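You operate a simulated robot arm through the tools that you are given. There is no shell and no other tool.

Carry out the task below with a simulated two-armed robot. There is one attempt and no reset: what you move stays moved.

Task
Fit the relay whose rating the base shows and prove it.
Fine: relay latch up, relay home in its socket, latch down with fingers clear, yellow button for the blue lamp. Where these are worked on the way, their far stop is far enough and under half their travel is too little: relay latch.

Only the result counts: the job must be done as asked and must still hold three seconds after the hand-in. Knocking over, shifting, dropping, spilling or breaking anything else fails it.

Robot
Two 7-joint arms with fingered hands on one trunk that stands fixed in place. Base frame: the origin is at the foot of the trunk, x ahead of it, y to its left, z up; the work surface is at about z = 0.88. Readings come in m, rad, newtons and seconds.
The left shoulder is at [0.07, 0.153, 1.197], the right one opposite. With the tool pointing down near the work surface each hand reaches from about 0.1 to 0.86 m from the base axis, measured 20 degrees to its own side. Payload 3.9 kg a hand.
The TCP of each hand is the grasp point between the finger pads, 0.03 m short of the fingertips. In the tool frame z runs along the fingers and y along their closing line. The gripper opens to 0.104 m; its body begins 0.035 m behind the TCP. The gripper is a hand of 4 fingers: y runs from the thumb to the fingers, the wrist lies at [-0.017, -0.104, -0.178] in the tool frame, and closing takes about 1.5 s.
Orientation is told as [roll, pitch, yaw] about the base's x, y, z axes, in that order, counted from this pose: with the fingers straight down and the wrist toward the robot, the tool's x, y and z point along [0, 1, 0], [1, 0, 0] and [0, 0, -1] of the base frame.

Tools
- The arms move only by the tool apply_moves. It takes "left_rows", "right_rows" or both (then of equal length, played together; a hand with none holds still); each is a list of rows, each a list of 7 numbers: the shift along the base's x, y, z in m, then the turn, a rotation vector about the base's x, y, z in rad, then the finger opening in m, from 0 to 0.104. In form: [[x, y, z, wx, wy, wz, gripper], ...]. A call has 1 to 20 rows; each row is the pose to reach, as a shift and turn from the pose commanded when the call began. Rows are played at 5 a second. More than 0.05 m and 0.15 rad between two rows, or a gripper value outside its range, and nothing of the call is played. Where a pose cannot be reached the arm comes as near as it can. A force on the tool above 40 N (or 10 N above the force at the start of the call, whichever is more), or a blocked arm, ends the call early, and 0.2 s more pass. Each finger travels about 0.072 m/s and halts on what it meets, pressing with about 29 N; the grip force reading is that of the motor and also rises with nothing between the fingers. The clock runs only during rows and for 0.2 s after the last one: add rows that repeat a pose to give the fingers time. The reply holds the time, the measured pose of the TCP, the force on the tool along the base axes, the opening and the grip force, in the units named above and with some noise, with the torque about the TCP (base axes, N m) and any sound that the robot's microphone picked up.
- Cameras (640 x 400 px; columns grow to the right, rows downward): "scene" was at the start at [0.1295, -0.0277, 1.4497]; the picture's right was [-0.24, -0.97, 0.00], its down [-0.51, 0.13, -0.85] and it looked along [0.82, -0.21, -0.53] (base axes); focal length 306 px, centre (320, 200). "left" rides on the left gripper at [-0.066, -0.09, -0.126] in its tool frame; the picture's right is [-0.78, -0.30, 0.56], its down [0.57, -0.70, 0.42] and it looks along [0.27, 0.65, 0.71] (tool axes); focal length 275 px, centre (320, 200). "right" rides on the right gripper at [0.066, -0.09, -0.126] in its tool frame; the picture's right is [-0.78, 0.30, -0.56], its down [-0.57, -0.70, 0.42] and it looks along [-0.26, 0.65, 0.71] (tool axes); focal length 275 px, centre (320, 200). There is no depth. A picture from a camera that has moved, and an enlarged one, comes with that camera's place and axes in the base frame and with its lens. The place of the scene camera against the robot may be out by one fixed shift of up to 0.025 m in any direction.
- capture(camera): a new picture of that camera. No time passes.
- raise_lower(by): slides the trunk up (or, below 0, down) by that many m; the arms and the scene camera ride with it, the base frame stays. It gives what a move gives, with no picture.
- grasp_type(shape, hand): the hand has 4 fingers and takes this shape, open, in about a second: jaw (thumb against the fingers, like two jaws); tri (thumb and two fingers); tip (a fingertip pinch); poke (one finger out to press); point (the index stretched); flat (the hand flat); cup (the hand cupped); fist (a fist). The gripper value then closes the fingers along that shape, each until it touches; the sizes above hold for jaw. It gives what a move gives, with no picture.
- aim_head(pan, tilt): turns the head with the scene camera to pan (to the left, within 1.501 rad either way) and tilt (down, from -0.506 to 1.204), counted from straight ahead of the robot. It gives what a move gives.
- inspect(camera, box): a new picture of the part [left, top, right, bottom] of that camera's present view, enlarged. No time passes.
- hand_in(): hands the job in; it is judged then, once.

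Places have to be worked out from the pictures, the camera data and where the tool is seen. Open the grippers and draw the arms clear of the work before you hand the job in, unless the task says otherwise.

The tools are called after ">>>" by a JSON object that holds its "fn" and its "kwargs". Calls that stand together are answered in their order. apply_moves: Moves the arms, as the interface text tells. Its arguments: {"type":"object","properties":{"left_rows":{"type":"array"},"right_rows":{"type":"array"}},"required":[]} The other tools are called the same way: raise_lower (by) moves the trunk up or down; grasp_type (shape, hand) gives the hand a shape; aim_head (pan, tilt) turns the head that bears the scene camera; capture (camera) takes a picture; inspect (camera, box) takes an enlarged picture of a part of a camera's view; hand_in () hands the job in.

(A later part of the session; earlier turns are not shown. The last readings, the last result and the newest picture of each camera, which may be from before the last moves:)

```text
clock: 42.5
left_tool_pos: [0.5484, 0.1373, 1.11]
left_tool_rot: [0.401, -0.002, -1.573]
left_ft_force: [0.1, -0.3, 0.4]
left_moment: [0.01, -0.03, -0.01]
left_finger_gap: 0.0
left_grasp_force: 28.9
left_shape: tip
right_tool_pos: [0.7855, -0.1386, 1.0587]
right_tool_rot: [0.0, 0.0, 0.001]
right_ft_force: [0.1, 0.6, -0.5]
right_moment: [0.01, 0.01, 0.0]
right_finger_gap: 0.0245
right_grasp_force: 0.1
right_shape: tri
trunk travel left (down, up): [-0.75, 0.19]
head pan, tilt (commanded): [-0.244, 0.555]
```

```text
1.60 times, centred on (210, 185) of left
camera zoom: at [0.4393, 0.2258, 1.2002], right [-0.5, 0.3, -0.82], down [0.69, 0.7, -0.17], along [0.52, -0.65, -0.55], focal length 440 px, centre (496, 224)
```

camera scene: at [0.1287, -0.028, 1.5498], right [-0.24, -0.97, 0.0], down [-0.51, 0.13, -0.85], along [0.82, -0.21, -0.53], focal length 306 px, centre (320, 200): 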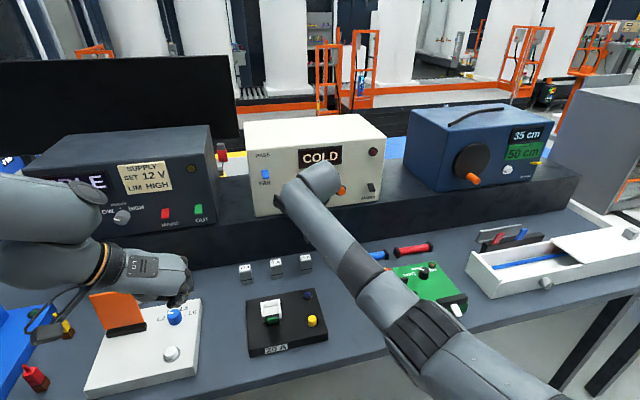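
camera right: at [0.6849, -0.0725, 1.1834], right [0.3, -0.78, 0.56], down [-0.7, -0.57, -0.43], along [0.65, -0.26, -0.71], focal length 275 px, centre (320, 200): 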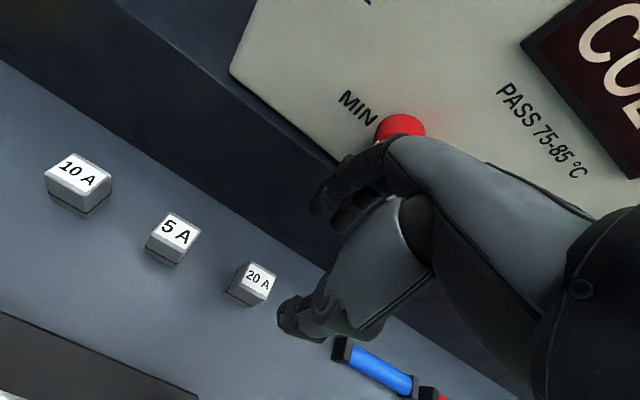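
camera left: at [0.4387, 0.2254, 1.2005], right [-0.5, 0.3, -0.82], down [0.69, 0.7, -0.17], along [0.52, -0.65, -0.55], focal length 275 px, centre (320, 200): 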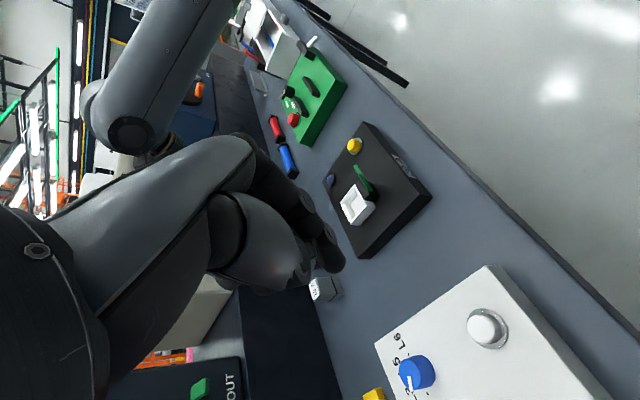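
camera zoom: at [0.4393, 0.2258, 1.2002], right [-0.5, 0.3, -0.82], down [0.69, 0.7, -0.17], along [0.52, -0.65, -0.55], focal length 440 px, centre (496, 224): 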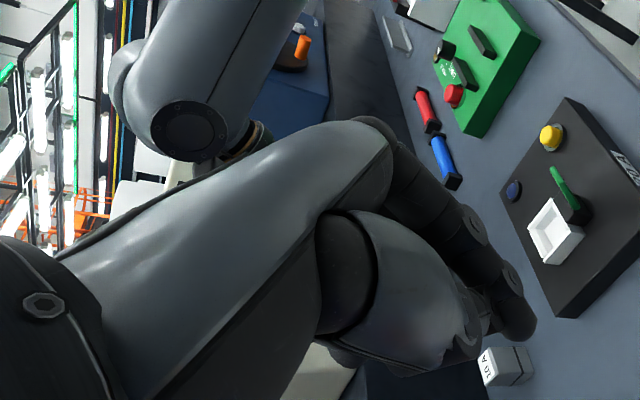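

The pads meet on the TCP axis, with the thumb between index and middle. I open to 0.05 m and descend part-way to z≈0.98.

>>> {"fn": "apply_moves", "kwargs": {"right_rows": [[0, -0.001, 0, 0, 0, 0, 0.05], [0, -0.001, -0.02, 0, 0, 0, 0.05], [0, -0.0015, -0.04, 0, 0, 0, 0.05], [0, -0.0015, -0.06, 0, 0, 0, 0.05], [0, -0.0015, -0.078, 0, 0, 0, 0.05], [0, -0.0015, -0.078, 0, 0, 0, 0.05]]}}

>>> {"fn": "capture", "kwargs": {"camera": "right"}}

>>> {"fn": "capture", "kwargs": {"camera": "left"}}

```text
clock: 43.9
left_tool_pos: [0.5488, 0.1366, 1.11]
left_tool_rot: [0.4, -0.002, -1.572]
left_ft_force: [-0.1, 0.1, -0.3]
left_moment: [-0.03, 0.04, 0.02]
left_finger_gap: 0.0
left_grasp_force: 28.7
left_shape: tip
right_tool_pos: [0.7827, -0.14, 0.981]
right_tool_rot: [0.0, 0.0, 0.0]
right_ft_force: [0.0, -0.3, 0.0]
right_moment: [-0.02, 0.01, 0.0]
right_finger_gap: 0.0497
right_grasp_force: 0.0
right_shape: tri
trunk travel left (down, up): [-0.75, 0.19]
head pan, tilt (commanded): [-0.244, 0.555]
```

```text
taken
camera right: at [0.6925, -0.0736, 1.107], right [0.3, -0.78, 0.56], down [-0.7, -0.57, -0.42], along [0.65, -0.26, -0.71], focal length 275 px, centre (320, 200)
```

right: 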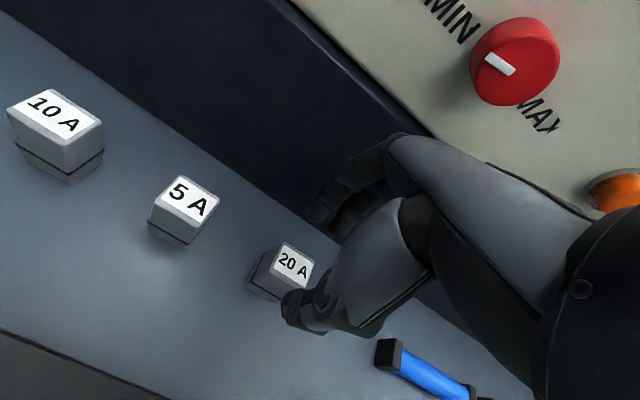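

```text
taken
camera left: at [0.4393, 0.2257, 1.2002], right [-0.5, 0.3, -0.82], down [0.69, 0.7, -0.17], along [0.52, -0.65, -0.55], focal length 275 px, centre (320, 200)
```

left: 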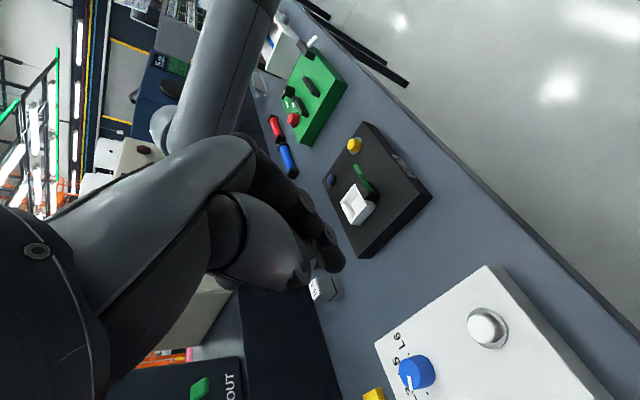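

Half-way down; I zoom on the relay between thumb and fingers to check alignment.

>>> {"fn": "inspect", "kwargs": {"camera": "right", "box": [230, 170, 390, 350]}}

```text
2.22 times, centred on (310, 260) of right
camera zoom: at [0.6925, -0.0736, 1.107], right [0.3, -0.78, 0.56], down [-0.7, -0.57, -0.42], along [0.65, -0.26, -0.71], focal length 612 px, centre (342, 67)
```

zoom: 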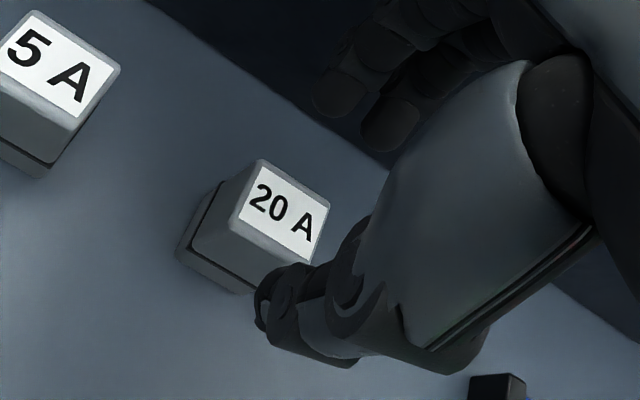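

The label centre lies on the TCP axis within about 1 mm. I descend the last 45 mm with the gap at 0.05 m, then close.

>>> {"fn": "apply_moves", "kwargs": {"right_rows": [[0, 0.0005, -0.015, 0, 0, 0, 0.05], [0, 0.0005, -0.03, 0, 0, 0, 0.05], [0, 0.0005, -0.045, 0, 0, 0, 0.05], [0, 0.0005, -0.045, 0, 0, 0, 0.05]]}}

>>> {"fn": "inspect", "kwargs": {"camera": "right", "box": [230, 170, 390, 350]}}

```text
clock: 44.9
left_tool_pos: [0.5485, 0.1369, 1.1103]
left_tool_rot: [0.398, -0.002, -1.572]
left_ft_force: [1.6, -0.4, 0.0]
left_moment: [0.01, 0.01, 0.0]
left_finger_gap: 0.0003
left_grasp_force: 29.2
left_shape: tip
right_tool_pos: [0.7846, -0.1385, 0.9357]
right_tool_rot: [-0.001, -0.001, -0.001]
right_ft_force: [0.3, 0.3, 0.1]
right_moment: [0.0, -0.03, -0.01]
right_finger_gap: 0.0495
right_grasp_force: 0.1
right_shape: tri
trunk travel left (down, up): [-0.75, 0.19]
head pan, tilt (commanded): [-0.244, 0.555]
```

```text
2.22 times, centred on (310, 260) of right
camera zoom: at [0.6929, -0.0723, 1.0629], right [0.3, -0.78, 0.56], down [-0.7, -0.57, -0.42], along [0.65, -0.26, -0.71], focal length 612 px, centre (342, 67)
```

zoom: 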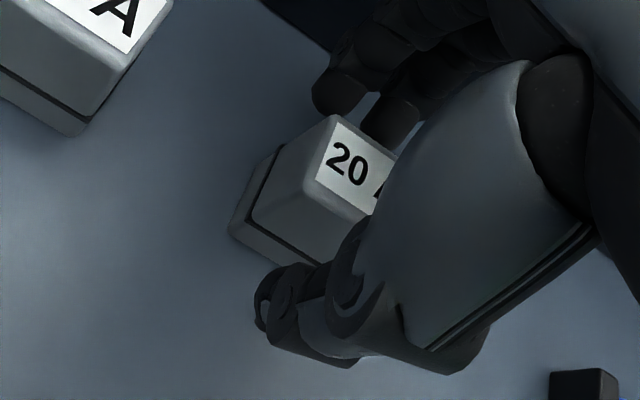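

The fingers straddle the relay cleanly, so I close on it.

>>> {"fn": "apply_moves", "kwargs": {"right_rows": [[0, 0, 0, 0, 0, 0, 0.04], [0, 0, 0, 0, 0, 0, 0.032], [0, 0, 0, 0, 0, 0, 0.025], [0, 0, 0, 0, 0, 0, 0.018], [0, 0, 0, 0, 0, 0, 0.01], [0, 0, 0, 0, 0, 0, 0.005], [0, 0, 0, 0, 0, 0, 0.005]]}}

>>> {"fn": "inspect", "kwargs": {"camera": "right", "box": [230, 170, 390, 350]}}

```text
clock: 46.5
left_tool_pos: [0.5488, 0.1366, 1.1098]
left_tool_rot: [0.4, -0.002, -1.571]
left_ft_force: [-0.1, 0.4, 0.0]
left_moment: [-0.03, -0.01, 0.0]
left_finger_gap: 0.0003
left_grasp_force: 29.3
left_shape: tip
right_tool_pos: [0.7836, -0.1378, 0.9371]
right_tool_rot: [0.0, 0.001, -0.002]
right_ft_force: [-0.4, 0.7, -0.2]
right_moment: [-0.02, -0.04, 0.0]
right_finger_gap: 0.0226
right_grasp_force: 28.6
right_shape: tri
trunk travel left (down, up): [-0.75, 0.19]
head pan, tilt (commanded): [-0.244, 0.555]
```

```text
2.22 times, centred on (310, 260) of right
camera zoom: at [0.6929, -0.0725, 1.0627], right [0.3, -0.78, 0.56], down [-0.7, -0.57, -0.42], along [0.65, -0.27, -0.71], focal length 612 px, centre (342, 67)
```

zoom: 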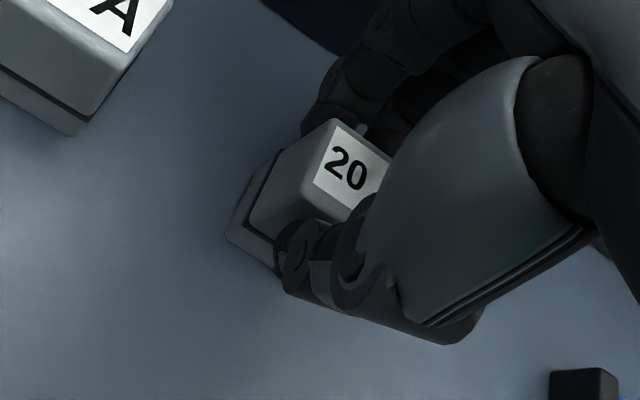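

Relay gripped at 0.0226 m with 29 N. I lift it straight up 12 cm.

>>> {"fn": "apply_moves", "kwargs": {"right_rows": [[0, 0, 0.01, 0, 0, 0, 0.005], [0, 0, 0.03, 0, 0, 0, 0.005], [0, 0, 0.06, 0, 0, 0, 0.005], [0, 0, 0.09, 0, 0, 0, 0.005], [0, 0, 0.12, 0, 0, 0, 0.005], [0, 0, 0.12, 0, 0, 0, 0.005]]}}

>>> {"fn": "inspect", "kwargs": {"camera": "right", "box": [230, 170, 390, 350]}}

>>> {"fn": "capture", "kwargs": {"camera": "scene"}}

```text
clock: 47.9
left_tool_pos: [0.5491, 0.1374, 1.11]
left_tool_rot: [0.401, -0.002, -1.574]
left_ft_force: [-0.1, -0.1, 0.1]
left_moment: [-0.02, 0.04, 0.0]
left_finger_gap: 0.0001
left_grasp_force: 28.7
left_shape: tip
right_tool_pos: [0.7854, -0.1386, 1.0588]
right_tool_rot: [0.0, -0.001, 0.001]
right_ft_force: [-0.7, -0.2, -0.9]
right_moment: [0.0, 0.0, 0.0]
right_finger_gap: 0.0226
right_grasp_force: 28.6
right_shape: tri
trunk travel left (down, up): [-0.75, 0.19]
head pan, tilt (commanded): [-0.244, 0.555]
```

```text
2.22 times, centred on (310, 260) of right
camera zoom: at [0.6945, -0.0734, 1.1844], right [0.3, -0.78, 0.56], down [-0.7, -0.57, -0.42], along [0.65, -0.27, -0.71], focal length 612 px, centre (342, 67)
```

zoom: 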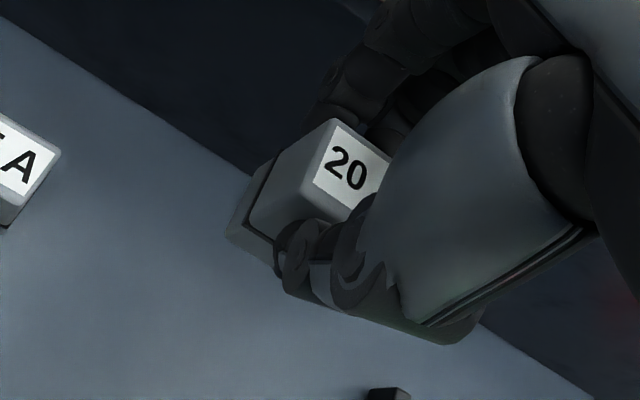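

```text
taken
camera scene: at [0.1299, -0.0276, 1.5497], right [-0.24, -0.97, 0.0], down [-0.51, 0.13, -0.85], along [0.82, -0.21, -0.53], focal length 306 px, centre (320, 200)
```

scene: 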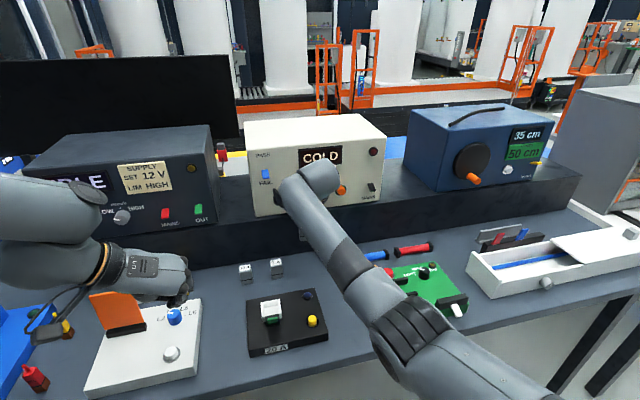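

The relay is held steady. I carry it at height to above the socket, TCP about (0.632, -0.024, 1.06).

>>> {"fn": "apply_moves", "kwargs": {"right_rows": [[-0.02, 0.012, 0, 0, 0, 0, 0.005], [-0.05, 0.035, 0, 0, 0, 0, 0.005], [-0.08, 0.06, 0, 0, 0, 0, 0.005], [-0.11, 0.082, 0, 0, 0, 0, 0.005], [-0.138, 0.102, 0, 0, 0, 0, 0.005], [-0.1525, 0.1145, 0, 0, 0, 0, 0.005], [-0.1525, 0.1145, 0, 0, 0, 0, 0.005]]}}

>>> {"fn": "capture", "kwargs": {"camera": "left"}}

>>> {"fn": "capture", "kwargs": {"camera": "right"}}

>>> {"fn": "capture", "kwargs": {"camera": "scene"}}

```text
clock: 49.5
left_tool_pos: [0.5496, 0.1362, 1.1096]
left_tool_rot: [0.4, -0.003, -1.572]
left_ft_force: [-0.2, 0.4, 0.5]
left_moment: [0.01, -0.04, 0.04]
left_finger_gap: 0.0
left_grasp_force: 28.9
left_shape: tip
right_tool_pos: [0.6297, -0.0238, 1.0557]
right_tool_rot: [0.0, 0.002, -0.001]
right_ft_force: [0.1, 1.3, 0.3]
right_moment: [0.01, -0.01, -0.02]
right_finger_gap: 0.0225
right_grasp_force: 28.7
right_shape: tri
trunk travel left (down, up): [-0.75, 0.19]
head pan, tilt (commanded): [-0.244, 0.555]
```

```text
taken
camera left: at [0.4398, 0.2255, 1.2], right [-0.5, 0.3, -0.82], down [0.69, 0.7, -0.17], along [0.52, -0.65, -0.55], focal length 275 px, centre (320, 200)
```

left: 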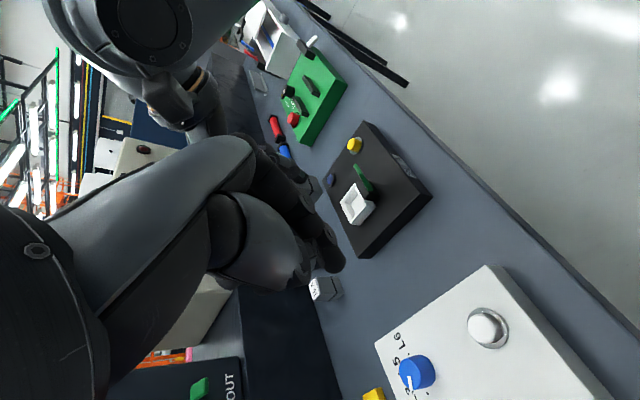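

```text
taken
camera right: at [0.5399, 0.0412, 1.1821], right [0.3, -0.78, 0.56], down [-0.7, -0.57, -0.42], along [0.65, -0.27, -0.71], focal length 275 px, centre (320, 200)
```

right: 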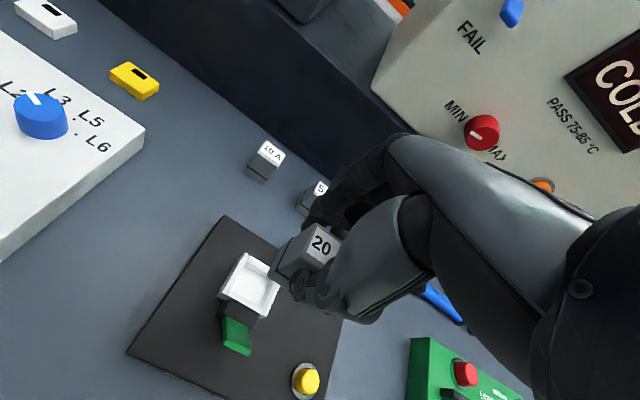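

```text
taken
camera scene: at [0.1301, -0.0279, 1.5496], right [-0.24, -0.97, 0.0], down [-0.51, 0.13, -0.85], along [0.82, -0.21, -0.53], focal length 306 px, centre (320, 200)
```

scene: 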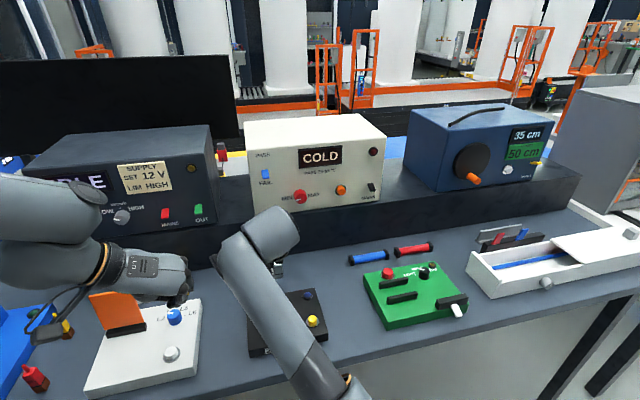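

The relay is above the socket. I zoom the right camera to compare the TCP axis and relay with the socket.

>>> {"fn": "inspect", "kwargs": {"camera": "right", "box": [190, 200, 350, 360]}}

>>> {"fn": "inspect", "kwargs": {"camera": "left", "box": [270, 130, 430, 260]}}

```text
2.50 times, centred on (270, 280) of right
camera zoom: at [0.5399, 0.0412, 1.1821], right [0.3, -0.78, 0.56], down [-0.7, -0.57, -0.42], along [0.65, -0.27, -0.71], focal length 688 px, centre (445, 0)
```

zoom: 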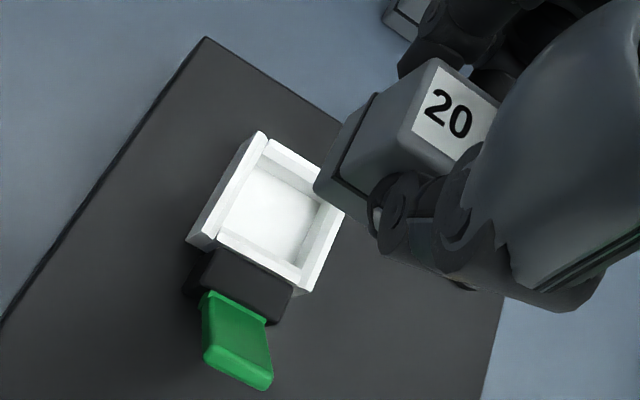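

```text
3.08 times, centred on (350, 195) of left
camera zoom: at [0.4398, 0.2255, 1.2], right [-0.5, 0.3, -0.82], down [0.69, 0.7, -0.17], along [0.52, -0.65, -0.55], focal length 847 px, centre (228, 215)
```

zoom: 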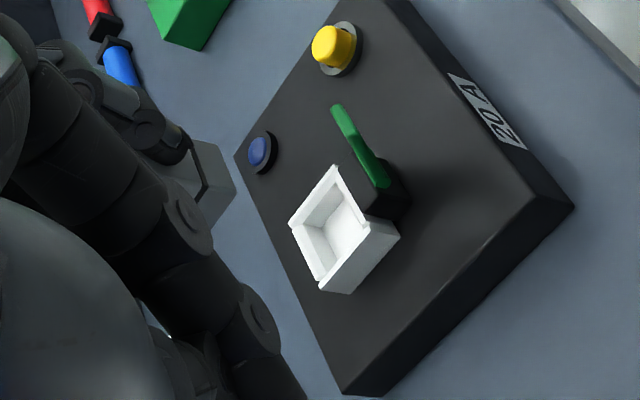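

I zoom further on the socket and on the held relay for exact edges.

>>> {"fn": "inspect", "kwargs": {"camera": "right", "box": [225, 240, 295, 330]}}

>>> {"fn": "inspect", "kwargs": {"camera": "right", "box": [260, 210, 350, 310]}}

>>> {"fn": "inspect", "kwargs": {"camera": "left", "box": [300, 150, 380, 230]}}

```text
4.44 times, centred on (260, 285) of right
camera zoom: at [0.5399, 0.0412, 1.1821], right [0.3, -0.78, 0.56], down [-0.7, -0.57, -0.42], along [0.65, -0.27, -0.71], focal length 1224 px, centre (587, -178)
```

zoom: 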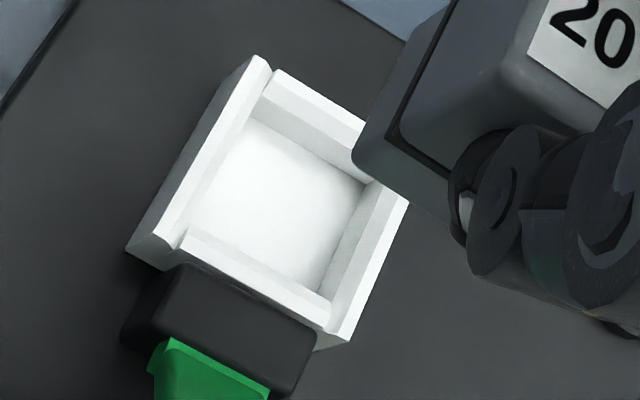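

```text
4.00 times, centred on (305, 260) of right
camera zoom: at [0.5399, 0.0412, 1.1821], right [0.3, -0.78, 0.56], down [-0.7, -0.57, -0.42], along [0.65, -0.27, -0.71], focal length 1101 px, centre (380, -40)
```

zoom: 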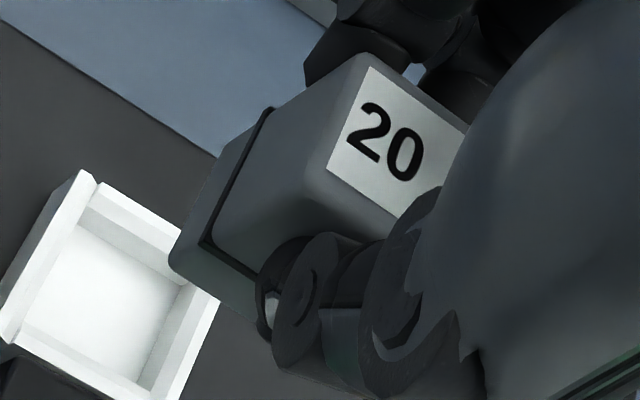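

```text
5.00 times, centred on (340, 190) of left
camera zoom: at [0.4398, 0.2255, 1.2], right [-0.5, 0.3, -0.82], down [0.69, 0.7, -0.17], along [0.52, -0.65, -0.55], focal length 1376 px, centre (220, 250)
```

zoom: 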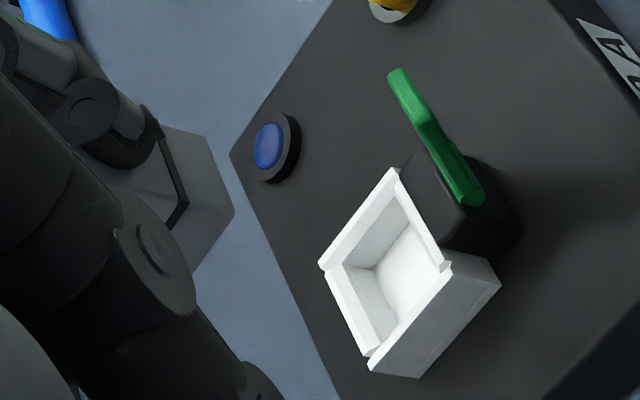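

Measured in the same image, the relay sits about 2.6 mm to -y of the TCP and the socket about 2 mm to +y, so I shift +4.5 mm in y. I then descend until the relay bottom is ~8 mm above the rim.

>>> {"fn": "apply_moves", "kwargs": {"right_rows": [[0, 0.0045, 0, 0, 0, 0, 0.005], [0, 0.0045, -0.02, 0, 0, 0, 0.005], [0, 0.0045, -0.04, 0, 0, 0, 0.005], [0, 0.0045, -0.056, 0, 0, 0, 0.005], [0, 0.0045, -0.056, 0, 0, 0, 0.005]]}}

>>> {"fn": "inspect", "kwargs": {"camera": "right", "box": [230, 210, 350, 330]}}

>>> {"fn": "inspect", "kwargs": {"camera": "left", "box": [290, 140, 390, 230]}}

>>> {"fn": "capture", "kwargs": {"camera": "left"}}

```text
clock: 50.7
left_tool_pos: [0.549, 0.1361, 1.1092]
left_tool_rot: [0.399, -0.002, -1.573]
left_ft_force: [0.4, 0.3, 0.5]
left_moment: [-0.02, 0.03, 0.0]
left_finger_gap: 0.0001
left_grasp_force: 28.9
left_shape: tip
right_tool_pos: [0.6338, -0.0251, 1.004]
right_tool_rot: [-0.009, -0.009, -0.005]
right_ft_force: [-0.9, -0.1, 0.4]
right_moment: [0.0, -0.02, -0.03]
right_finger_gap: 0.0224
right_grasp_force: 28.6
right_shape: tri
trunk travel left (down, up): [-0.75, 0.19]
head pan, tilt (commanded): [-0.244, 0.555]
```

```text
3.33 times, centred on (290, 270) of right
camera zoom: at [0.5427, 0.0424, 1.128], right [0.29, -0.77, 0.57], down [-0.7, -0.57, -0.43], along [0.65, -0.27, -0.71], focal length 918 px, centre (420, -33)
```

zoom: 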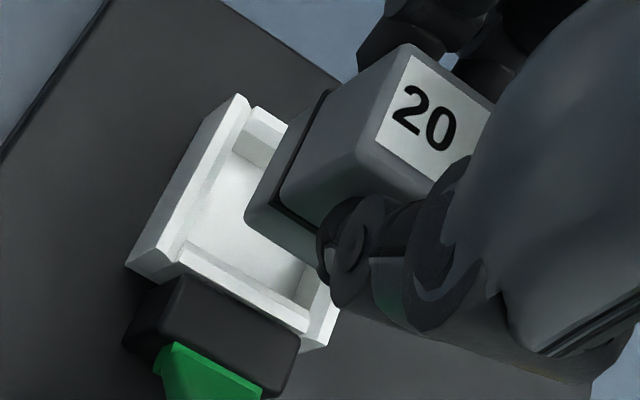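

```text
4.44 times, centred on (340, 185) of left
camera zoom: at [0.4394, 0.2258, 1.2001], right [-0.5, 0.3, -0.82], down [0.69, 0.7, -0.17], along [0.52, -0.65, -0.55], focal length 1224 px, centre (231, 267)
```

zoom: 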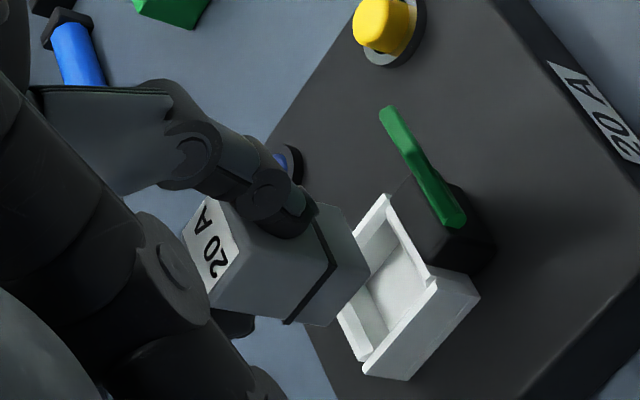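

```text
taken
camera left: at [0.4394, 0.2258, 1.2001], right [-0.5, 0.3, -0.82], down [0.69, 0.7, -0.17], along [0.52, -0.65, -0.55], focal length 275 px, centre (320, 200)
```

left: 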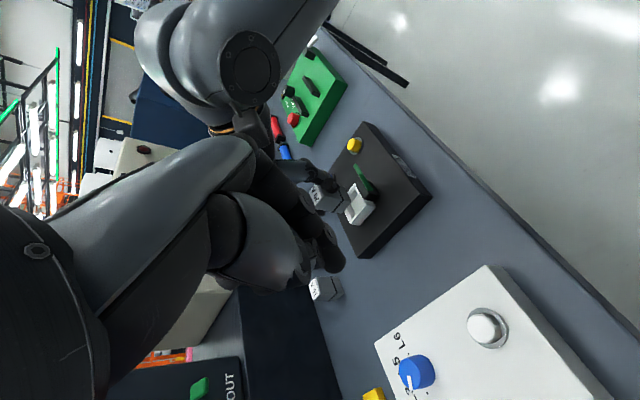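

The left camera has an excellent view; the thumb clears the lever well. I hold still a moment so the arm settles and zoom in from both sides.

>>> {"fn": "apply_moves", "kwargs": {"right_rows": [[0, 0, 0, 0, 0, 0, 0.005], [0, 0, 0, 0, 0, 0, 0.005]]}}

>>> {"fn": "inspect", "kwargs": {"camera": "left", "box": [310, 165, 370, 225]}}

>>> {"fn": "inspect", "kwargs": {"camera": "right", "box": [230, 220, 310, 320]}}

```text
clock: 51.3
left_tool_pos: [0.5483, 0.1357, 1.1096]
left_tool_rot: [0.4, -0.002, -1.571]
left_ft_force: [-0.6, 0.0, 0.7]
left_moment: [-0.01, 0.01, 0.01]
left_finger_gap: 0.0002
left_grasp_force: 29.8
left_shape: tip
right_tool_pos: [0.6328, -0.0247, 1.0013]
right_tool_rot: [-0.008, -0.008, -0.004]
right_ft_force: [-0.4, 0.7, -0.9]
right_moment: [0.01, 0.01, 0.0]
right_finger_gap: 0.0224
right_grasp_force: 29.0
right_shape: tri
trunk travel left (down, up): [-0.75, 0.19]
head pan, tilt (commanded): [-0.244, 0.555]
```

```text
6.67 times, centred on (340, 195) of left
camera zoom: at [0.4394, 0.2258, 1.2001], right [-0.5, 0.3, -0.82], down [0.69, 0.7, -0.17], along [0.52, -0.65, -0.55], focal length 1835 px, centre (187, 233)
```

zoom: 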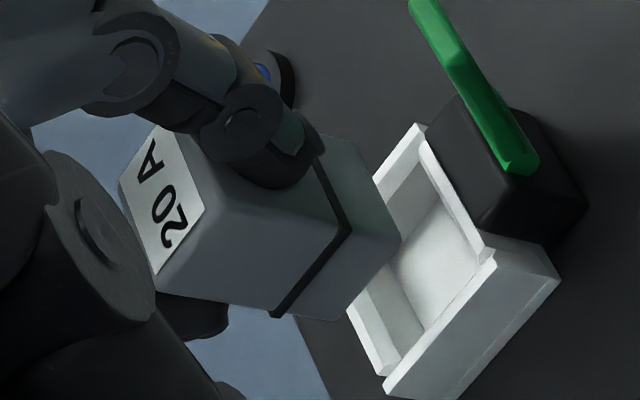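

```text
4.00 times, centred on (270, 270) of right
camera zoom: at [0.5422, 0.0423, 1.127], right [0.29, -0.77, 0.57], down [-0.7, -0.57, -0.42], along [0.65, -0.27, -0.71], focal length 1101 px, centre (520, -80)
```

zoom: 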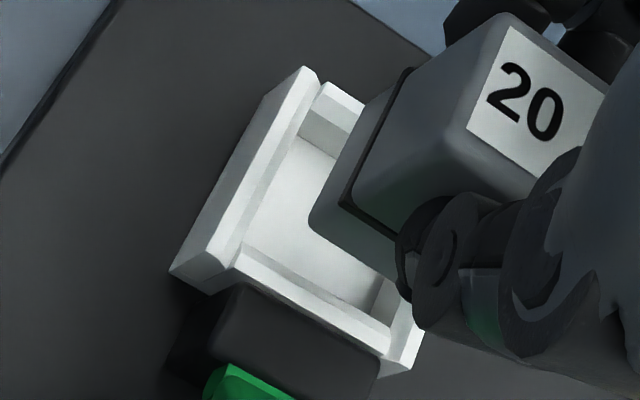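

The arm lags in y (measured -0.0247) with a small tilt residual. I command a further 4 mm in +y and cancel the tilt to see whether it follows.

>>> {"fn": "apply_moves", "kwargs": {"right_rows": [[0, 0.002, 0, 0, 0, 0, 0.005], [0, 0.004, 0, 0, 0, 0, 0.005], [0, 0.004, 0, 0, 0, 0, 0.005], [0, 0.004, 0, 0, 0, 0, 0.005]]}}

>>> {"fn": "inspect", "kwargs": {"camera": "right", "box": [230, 220, 310, 320]}}

```text
clock: 52.3
left_tool_pos: [0.5481, 0.1361, 1.1108]
left_tool_rot: [0.399, -0.003, -1.572]
left_ft_force: [-0.5, 0.9, 0.8]
left_moment: [0.0, -0.01, 0.01]
left_finger_gap: 0.0002
left_grasp_force: 29.2
left_shape: tip
right_tool_pos: [0.6336, -0.0268, 0.9974]
right_tool_rot: [-0.021, -0.004, -0.012]
right_ft_force: [-0.6, -1.2, -0.7]
right_moment: [0.02, 0.02, -0.02]
right_finger_gap: 0.0221
right_grasp_force: 29.2
right_shape: tri
trunk travel left (down, up): [-0.75, 0.19]
head pan, tilt (commanded): [-0.244, 0.555]
```

```text
4.00 times, centred on (270, 270) of right
camera zoom: at [0.5439, 0.0417, 1.1222], right [0.29, -0.77, 0.57], down [-0.71, -0.57, -0.41], along [0.65, -0.29, -0.71], focal length 1101 px, centre (520, -80)
```

zoom: 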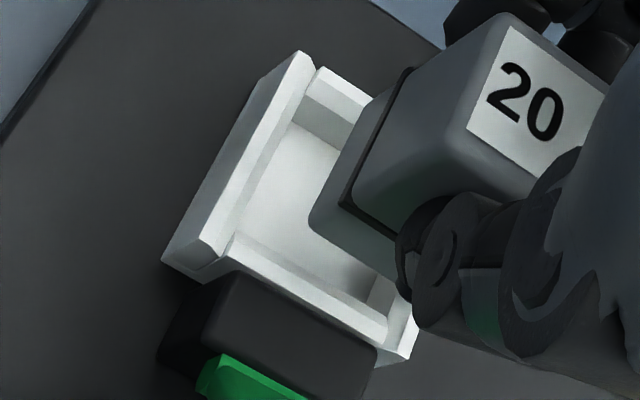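

The right arm went the wrong way (y=-0.0268, slight roll), so something in its posture limits it. I look at the scene to check for interference before going on.

>>> {"fn": "capture", "kwargs": {"camera": "scene"}}

>>> {"fn": "capture", "kwargs": {"camera": "right"}}

>>> {"fn": "capture", "kwargs": {"camera": "left"}}

```text
taken
camera scene: at [0.1296, -0.0275, 1.5497], right [-0.24, -0.97, 0.0], down [-0.51, 0.13, -0.85], along [0.82, -0.21, -0.53], focal length 306 px, centre (320, 200)
```

scene: 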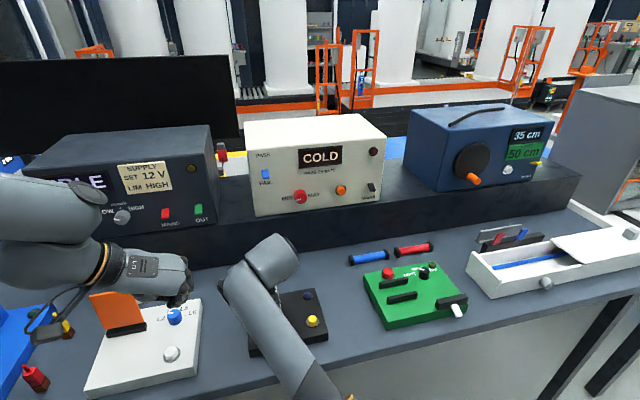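

```text
taken
camera right: at [0.5439, 0.0417, 1.1222], right [0.29, -0.77, 0.57], down [-0.71, -0.57, -0.41], along [0.65, -0.29, -0.71], focal length 275 px, centre (320, 200)
```

right: 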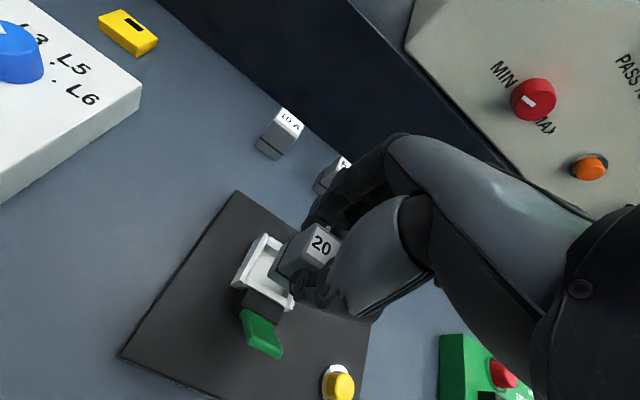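

```text
taken
camera left: at [0.4394, 0.2258, 1.2001], right [-0.5, 0.3, -0.82], down [0.69, 0.7, -0.17], along [0.52, -0.65, -0.55], focal length 275 px, centre (320, 200)
```

left: 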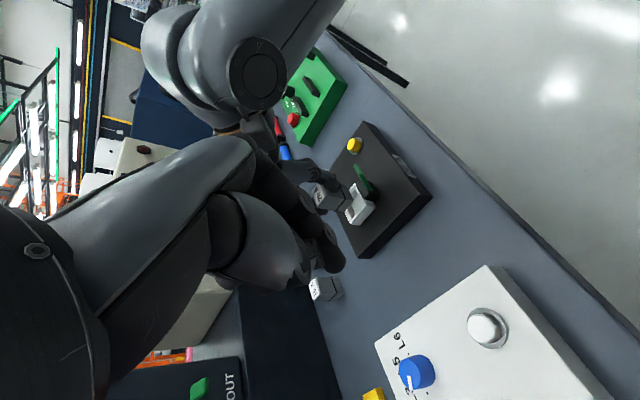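

No contact anywhere; it looks like a wrist limit in this bent posture. I raise the trunk by 0.1 m (the relay goes up with it) to give the arm an easier posture.

>>> {"fn": "raise_lower", "kwargs": {"by": 0.1}}

>>> {"fn": "apply_moves", "kwargs": {"right_rows": [[0, 0.002, 0, 0.01, 0.002, 0.006, 0.005], [0, 0.004, 0, 0.021, 0.004, 0.012, 0.005], [0, 0.005, 0, 0.021, 0.004, 0.012, 0.005], [0, 0.005, 0, 0.021, 0.004, 0.012, 0.005]]}}

```text
clock: 53.6
left_tool_pos: [0.5491, 0.137, 1.2098]
left_tool_rot: [0.4, -0.002, -1.572]
left_ft_force: [-0.2, -0.7, 0.7]
left_moment: [-0.04, -0.01, 0.0]
left_finger_gap: 0.0
left_grasp_force: 29.0
left_shape: tip
right_tool_pos: [0.6346, -0.0276, 1.0989]
right_tool_rot: [-0.019, -0.004, -0.01]
right_ft_force: [0.5, -0.5, 0.3]
right_moment: [0.0, 0.01, -0.02]
right_finger_gap: 0.0225
right_grasp_force: 29.0
right_shape: tri
trunk travel left (down, up): [-0.85, 0.09]
head pan, tilt (commanded): [-0.244, 0.555]
```

```text
clock: 54.6
left_tool_pos: [0.5493, 0.137, 1.2101]
left_tool_rot: [0.399, -0.001, -1.572]
left_ft_force: [0.8, -0.3, -0.1]
left_moment: [0.02, -0.03, 0.0]
left_finger_gap: 0.0
left_grasp_force: 29.4
left_shape: tip
right_tool_pos: [0.6362, -0.0298, 1.0959]
right_tool_rot: [-0.015, 0.0, -0.005]
right_ft_force: [0.0, 0.2, 0.1]
right_moment: [0.0, 0.03, 0.02]
right_finger_gap: 0.0221
right_grasp_force: 29.2
right_shape: tri
trunk travel left (down, up): [-0.85, 0.09]
head pan, tilt (commanded): [-0.244, 0.555]
```

It still deviates. I lower 5 cm relative to the raised shoulders to see whether the posture frees up.

>>> {"fn": "apply_moves", "kwargs": {"right_rows": [[0, 0.002, -0.02, 0, 0, 0, 0.005], [0, 0.004, -0.04, 0, 0, 0, 0.005], [0, 0.006, -0.05, 0, 0, 0, 0.005], [0, 0.006, -0.05, 0, 0, 0, 0.005]]}}

```text
clock: 55.8
left_tool_pos: [0.5492, 0.1367, 1.2091]
left_tool_rot: [0.4, -0.003, -1.572]
left_ft_force: [-0.1, 0.1, -0.5]
left_moment: [0.03, 0.0, -0.01]
left_finger_gap: 0.0001
left_grasp_force: 29.6
left_shape: tip
right_tool_pos: [0.6481, -0.0312, 1.0599]
right_tool_rot: [-0.024, -0.031, -0.011]
right_ft_force: [0.1, 0.3, -0.4]
right_moment: [0.0, 0.0, -0.02]
right_finger_gap: 0.0223
right_grasp_force: 28.9
right_shape: tri
trunk travel left (down, up): [-0.85, 0.09]
head pan, tilt (commanded): [-0.244, 0.555]
stopped in row 4 (right hand): the arm was blocked; the commanded pose is now the measured one
```

The call reports the arm blocked, so a link is touching something. I turn the head down and to the right to see the right elbow and upper arm.

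>>> {"fn": "aim_head", "kwargs": {"pan": -0.3, "tilt": 1.1}}

>>> {"fn": "capture", "kwargs": {"camera": "scene"}}

```text
clock: 56.8
left_tool_pos: [0.5481, 0.1353, 1.2099]
left_tool_rot: [0.401, -0.002, -1.572]
left_ft_force: [-0.4, -0.8, 0.1]
left_moment: [-0.02, 0.03, 0.0]
left_finger_gap: 0.0
left_grasp_force: 28.6
left_shape: tip
right_tool_pos: [0.6493, -0.0312, 1.0597]
right_tool_rot: [-0.024, -0.032, -0.008]
right_ft_force: [-0.3, -1.0, -1.1]
right_moment: [-0.01, 0.01, 0.0]
right_finger_gap: 0.0227
right_grasp_force: 29.1
right_shape: tri
trunk travel left (down, up): [-0.85, 0.09]
head pan, tilt (commanded): [-0.3, 1.1]
```

```text
taken
camera scene: at [0.1029, -0.0246, 1.6071], right [-0.3, -0.96, 0.0], down [-0.85, 0.26, -0.45], along [0.43, -0.13, -0.89], focal length 306 px, centre (320, 200)
```

scene: 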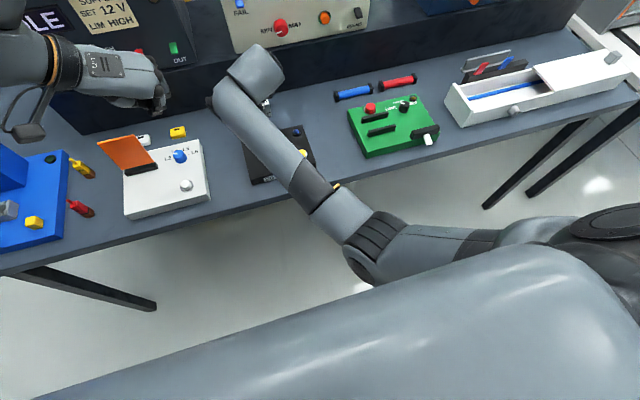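

The elbow hangs low, so the forearm climbs toward the wrist and the hand is folded to its limit. Raising the trunk to near its top makes the forearm level; I do that, then lower the hand and watch that it follows.

>>> {"fn": "raise_lower", "kwargs": {"by": 0.088}}

>>> {"fn": "apply_moves", "kwargs": {"right_rows": [[0, 0, -0.02, 0, 0, 0, 0.005], [0, 0, -0.04, 0, 0, 0, 0.005], [0, 0, -0.06, 0, 0, 0, 0.005], [0, 0, -0.08, 0, 0, 0, 0.005], [0, 0, -0.08, 0, 0, 0, 0.005]]}}

```text
clock: 58.0
left_tool_pos: [0.5489, 0.1366, 1.2979]
left_tool_rot: [0.398, 0.0, -1.572]
left_ft_force: [0.3, -0.2, 0.5]
left_moment: [0.01, 0.01, 0.01]
left_finger_gap: 0.0
left_grasp_force: 29.2
left_shape: tip
right_tool_pos: [0.6483, -0.0323, 1.1463]
right_tool_rot: [-0.023, -0.029, -0.006]
right_ft_force: [0.7, 0.6, -0.3]
right_moment: [0.05, 0.01, -0.02]
right_finger_gap: 0.0227
right_grasp_force: 29.4
right_shape: tri
trunk travel left (down, up): [-0.938, 0.002]
head pan, tilt (commanded): [-0.3, 1.1]
```

```text
clock: 59.2
left_tool_pos: [0.5485, 0.1365, 1.2979]
left_tool_rot: [0.397, -0.001, -1.574]
left_ft_force: [0.4, 0.2, 0.0]
left_moment: [-0.01, -0.01, 0.02]
left_finger_gap: 0.0
left_grasp_force: 28.6
left_shape: tip
right_tool_pos: [0.6549, -0.0379, 1.0733]
right_tool_rot: [-0.035, -0.045, -0.012]
right_ft_force: [0.0, -0.3, 0.3]
right_moment: [-0.02, 0.02, 0.02]
right_finger_gap: 0.0222
right_grasp_force: 29.1
right_shape: tri
trunk travel left (down, up): [-0.938, 0.002]
head pan, tilt (commanded): [-0.3, 1.1]
```

The deviation grows as I lower, so the limit is elsewhere. I look at the arm posture again from the head.

>>> {"fn": "capture", "kwargs": {"camera": "scene"}}

>>> {"fn": "capture", "kwargs": {"camera": "right"}}

>>> {"fn": "capture", "kwargs": {"camera": "left"}}

```text
taken
camera scene: at [0.1028, -0.0247, 1.6951], right [-0.3, -0.96, 0.0], down [-0.85, 0.26, -0.45], along [0.43, -0.13, -0.89], focal length 306 px, centre (320, 200)
```

scene: 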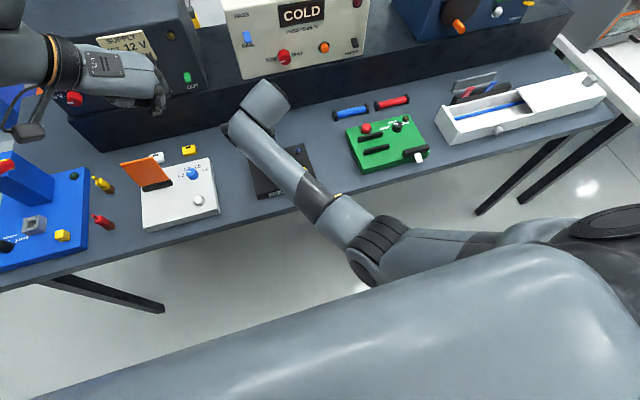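

```text
taken
camera right: at [0.5589, 0.033, 1.1937], right [0.26, -0.76, 0.6], down [-0.69, -0.58, -0.44], along [0.68, -0.3, -0.67], focal length 275 px, centre (320, 200)
```

right: 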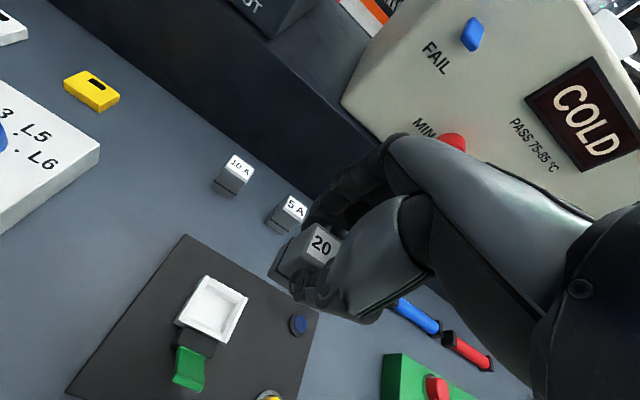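

```text
taken
camera left: at [0.4394, 0.2257, 1.3882], right [-0.5, 0.3, -0.82], down [0.69, 0.7, -0.17], along [0.52, -0.65, -0.55], focal length 275 px, centre (320, 200)
```

left: 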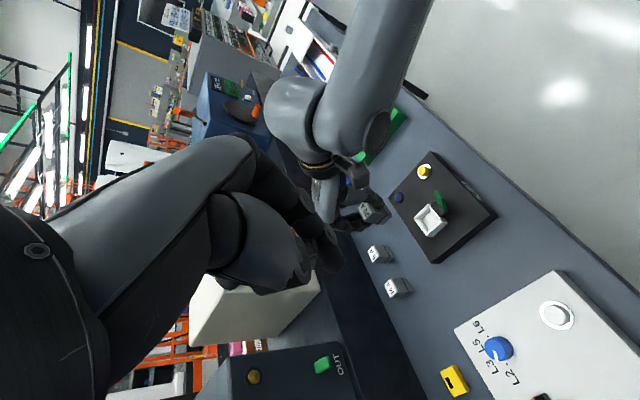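

The hand at yaw 0 is at its sideways wrist limit this far left. I'll instead set the relay down on the free strip of table right of the base, at about (0.60, -0.205), and regrasp it at +90° yaw, which the arm handled well. First I move there at height and level the hand.

>>> {"fn": "apply_moves", "kwargs": {"right_rows": [[0, -0.03, 0.01, 0.007, 0.009, 0.002, 0.005], [-0.005, -0.065, 0.01, 0.014, 0.018, 0.005, 0.005], [-0.015, -0.1, 0.005, 0.021, 0.027, 0.007, 0.005], [-0.03, -0.135, 0, 0.028, 0.036, 0.01, 0.005], [-0.045, -0.16, 0, 0.035, 0.045, 0.012, 0.005], [-0.055, -0.167, 0, 0.035, 0.045, 0.012, 0.005], [-0.055, -0.167, 0, 0.035, 0.045, 0.012, 0.005]]}}

>>> {"fn": "aim_head", "kwargs": {"pan": -0.3, "tilt": 0.75}}

>>> {"fn": "capture", "kwargs": {"camera": "right"}}

>>> {"fn": "capture", "kwargs": {"camera": "scene"}}

```text
clock: 60.8
left_tool_pos: [0.5484, 0.1362, 1.298]
left_tool_rot: [0.398, -0.002, -1.573]
left_ft_force: [-0.2, -0.5, -0.5]
left_moment: [0.02, -0.01, 0.0]
left_finger_gap: 0.0
left_grasp_force: 29.0
left_shape: tip
right_tool_pos: [0.5919, -0.1947, 1.068]
right_tool_rot: [0.018, 0.016, 0.005]
right_ft_force: [-0.6, -0.5, -1.5]
right_moment: [0.03, 0.01, 0.03]
right_finger_gap: 0.0223
right_grasp_force: 29.1
right_shape: tri
trunk travel left (down, up): [-0.938, 0.002]
head pan, tilt (commanded): [-0.3, 1.1]
```

```text
clock: 61.6
left_tool_pos: [0.549, 0.1371, 1.2973]
left_tool_rot: [0.4, -0.003, -1.571]
left_ft_force: [0.3, 0.9, -0.5]
left_moment: [0.0, 0.02, 0.01]
left_finger_gap: 0.0
left_grasp_force: 28.9
left_shape: tip
right_tool_pos: [0.5924, -0.1963, 1.0675]
right_tool_rot: [0.016, 0.015, 0.004]
right_ft_force: [0.1, -0.3, -0.2]
right_moment: [-0.02, -0.02, 0.0]
right_finger_gap: 0.0225
right_grasp_force: 29.3
right_shape: tri
trunk travel left (down, up): [-0.938, 0.002]
head pan, tilt (commanded): [-0.3, 0.75]
```

```text
taken
camera right: at [0.5033, -0.1322, 1.1968], right [0.31, -0.78, 0.54], down [-0.71, -0.57, -0.42], along [0.64, -0.25, -0.73], focal length 275 px, centre (320, 200)
```

right: 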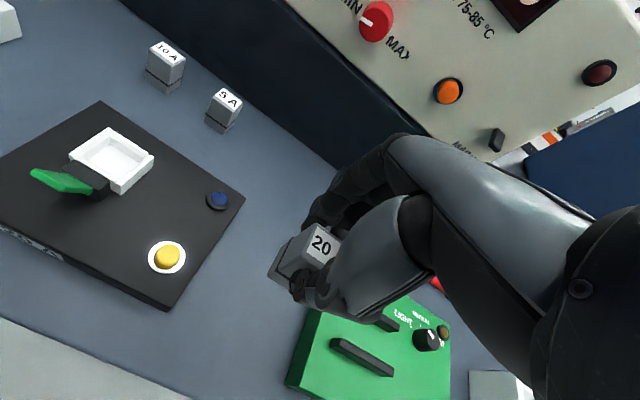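

```text
taken
camera scene: at [0.1218, -0.0305, 1.7207], right [-0.3, -0.96, 0.0], down [-0.65, 0.2, -0.73], along [0.7, -0.22, -0.68], focal length 306 px, centre (320, 200)
```

scene: 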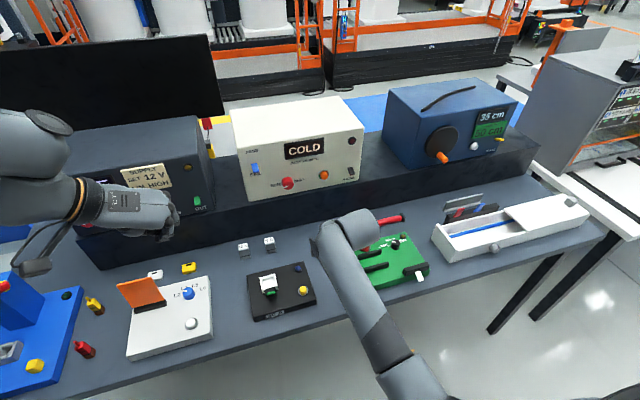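

The spot below is clear, between the base edge and the green board. I level the hand, centre at about (0.60, -0.206) and lower to TCP z≈0.96 first.

>>> {"fn": "apply_moves", "kwargs": {"right_rows": [[0.004, -0.005, -0.02, -0.008, -0.008, -0.002, 0.005], [0.008, -0.01, -0.05, -0.016, -0.015, -0.004, 0.005], [0.008, -0.01, -0.08, -0.016, -0.015, -0.004, 0.005], [0.008, -0.01, -0.107, -0.016, -0.015, -0.004, 0.005], [0.008, -0.01, -0.107, -0.016, -0.015, -0.004, 0.005], [0.008, -0.01, -0.107, -0.016, -0.015, -0.004, 0.005]]}}

>>> {"fn": "capture", "kwargs": {"camera": "right"}}

```text
clock: 63.0
left_tool_pos: [0.5486, 0.1367, 1.2978]
left_tool_rot: [0.4, -0.002, -1.573]
left_ft_force: [0.2, -0.7, 0.4]
left_moment: [0.01, 0.02, 0.0]
left_finger_gap: 0.0
left_grasp_force: 28.7
left_shape: tip
right_tool_pos: [0.599, -0.2066, 0.9594]
right_tool_rot: [-0.001, -0.001, 0.001]
right_ft_force: [1.2, 0.0, -1.7]
right_moment: [0.01, -0.04, 0.01]
right_finger_gap: 0.0225
right_grasp_force: 29.3
right_shape: tri
trunk travel left (down, up): [-0.938, 0.002]
head pan, tilt (commanded): [-0.3, 0.75]
```

```text
taken
camera right: at [0.508, -0.1422, 1.086], right [0.3, -0.78, 0.56], down [-0.7, -0.57, -0.42], along [0.65, -0.26, -0.71], focal length 275 px, centre (320, 200)
```

right: 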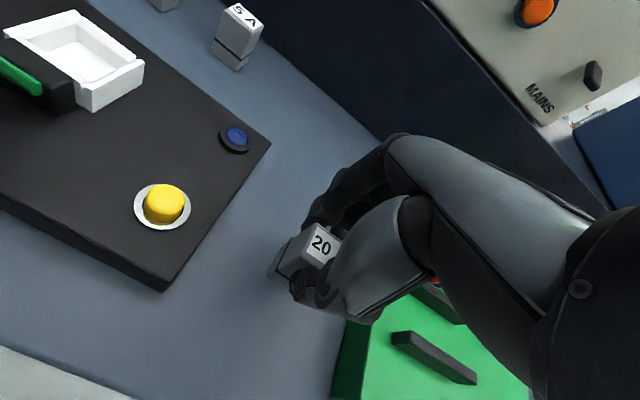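

Level at z≈0.959. I lower in small steps to touch the relay down on the table.

>>> {"fn": "apply_moves", "kwargs": {"right_rows": [[0, 0, -0.008, 0, 0, 0, 0.005], [0, 0, -0.015, 0, 0, 0, 0.005], [0, 0, -0.019, 0, 0, 0, 0.005], [0, 0, -0.0215, 0, 0, 0, 0.005], [0, 0, -0.0215, 0, 0, 0, 0.005]]}}

```text
clock: 64.2
left_tool_pos: [0.5486, 0.1359, 1.2967]
left_tool_rot: [0.398, -0.001, -1.572]
left_ft_force: [-0.2, -0.1, -0.5]
left_moment: [0.01, 0.0, 0.0]
left_finger_gap: 0.0
left_grasp_force: 29.5
left_shape: tip
right_tool_pos: [0.5998, -0.2067, 0.9389]
right_tool_rot: [-0.001, 0.0, 0.0]
right_ft_force: [0.4, 0.7, -0.5]
right_moment: [-0.01, -0.01, 0.01]
right_finger_gap: 0.0223
right_grasp_force: 29.6
right_shape: tri
trunk travel left (down, up): [-0.938, 0.002]
head pan, tilt (commanded): [-0.3, 0.75]
```

No contact yet; two more millimetres.

>>> {"fn": "apply_moves", "kwargs": {"right_rows": [[0, 0, -0.001, 0, 0, 0, 0.005], [0, 0, -0.002, 0, 0, 0, 0.005], [0, 0, -0.002, 0, 0, 0, 0.005]]}}

```text
clock: 65.0
left_tool_pos: [0.5485, 0.1366, 1.2992]
left_tool_rot: [0.401, -0.002, -1.573]
left_ft_force: [-0.4, 0.0, 0.8]
left_moment: [-0.02, -0.03, -0.01]
left_finger_gap: 0.0
left_grasp_force: 28.9
left_shape: tip
right_tool_pos: [0.6007, -0.2065, 0.937]
right_tool_rot: [0.0, 0.001, 0.0]
right_ft_force: [-0.5, 0.2, -0.8]
right_moment: [-0.02, 0.02, -0.02]
right_finger_gap: 0.0223
right_grasp_force: 29.4
right_shape: tri
trunk travel left (down, up): [-0.938, 0.002]
head pan, tilt (commanded): [-0.3, 0.75]
```

Still free but within about 1 mm of the grasp height; I go down one more millimetre, feel, then open gently.

>>> {"fn": "apply_moves", "kwargs": {"right_rows": [[0, 0, -0.001, 0, 0, 0, 0.005], [0, 0, -0.001, 0, 0, 0, 0.005]]}}

```text
clock: 65.7
left_tool_pos: [0.5478, 0.1373, 1.298]
left_tool_rot: [0.402, -0.002, -1.573]
left_ft_force: [0.0, -0.1, 0.0]
left_moment: [0.02, -0.01, 0.02]
left_finger_gap: 0.0
left_grasp_force: 28.6
left_shape: tip
right_tool_pos: [0.6021, -0.2065, 0.9354]
right_tool_rot: [0.0, -0.001, 0.001]
right_ft_force: [-0.2, 0.6, 4.0]
right_moment: [0.01, -0.05, 0.0]
right_finger_gap: 0.0225
right_grasp_force: 28.8
right_shape: tri
trunk travel left (down, up): [-0.938, 0.002]
head pan, tilt (commanded): [-0.3, 0.75]
```

Contact: 4 N upward. I open the fingers gently and lift clear.

>>> {"fn": "apply_moves", "kwargs": {"right_rows": [[0, 0, 0, 0, 0, 0, 0.022], [0, 0, 0, 0, 0, 0, 0.028], [0, 0, 0, 0, 0, 0, 0.036], [0, 0, 0, 0, 0, 0, 0.046], [0, 0, 0, 0, 0, 0, 0.05], [0, 0, 0.015, 0, 0, 0, 0.05], [0, 0, 0.04, 0, 0, 0, 0.05], [0, 0, 0.07, 0, 0, 0, 0.05], [0, 0, 0.1, 0, 0, 0, 0.05]]}}

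>>> {"fn": "capture", "kwargs": {"camera": "right"}}

```text
clock: 67.7
left_tool_pos: [0.5491, 0.1361, 1.2978]
left_tool_rot: [0.401, -0.002, -1.573]
left_ft_force: [-0.6, 0.6, -0.3]
left_moment: [0.02, -0.01, -0.01]
left_finger_gap: 0.0001
left_grasp_force: 29.2
left_shape: tip
right_tool_pos: [0.6022, -0.2058, 1.034]
right_tool_rot: [0.0, 0.001, 0.001]
right_ft_force: [0.4, 0.8, 0.6]
right_moment: [0.02, -0.02, -0.03]
right_finger_gap: 0.0494
right_grasp_force: 0.0
right_shape: tri
trunk travel left (down, up): [-0.938, 0.002]
head pan, tilt (commanded): [-0.3, 0.75]
```

```text
taken
camera right: at [0.5109, -0.1402, 1.1601], right [0.3, -0.78, 0.56], down [-0.7, -0.57, -0.42], along [0.65, -0.26, -0.71], focal length 275 px, centre (320, 200)
```

right: 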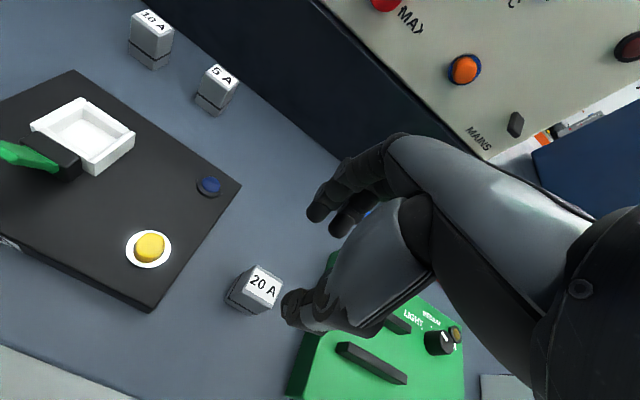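

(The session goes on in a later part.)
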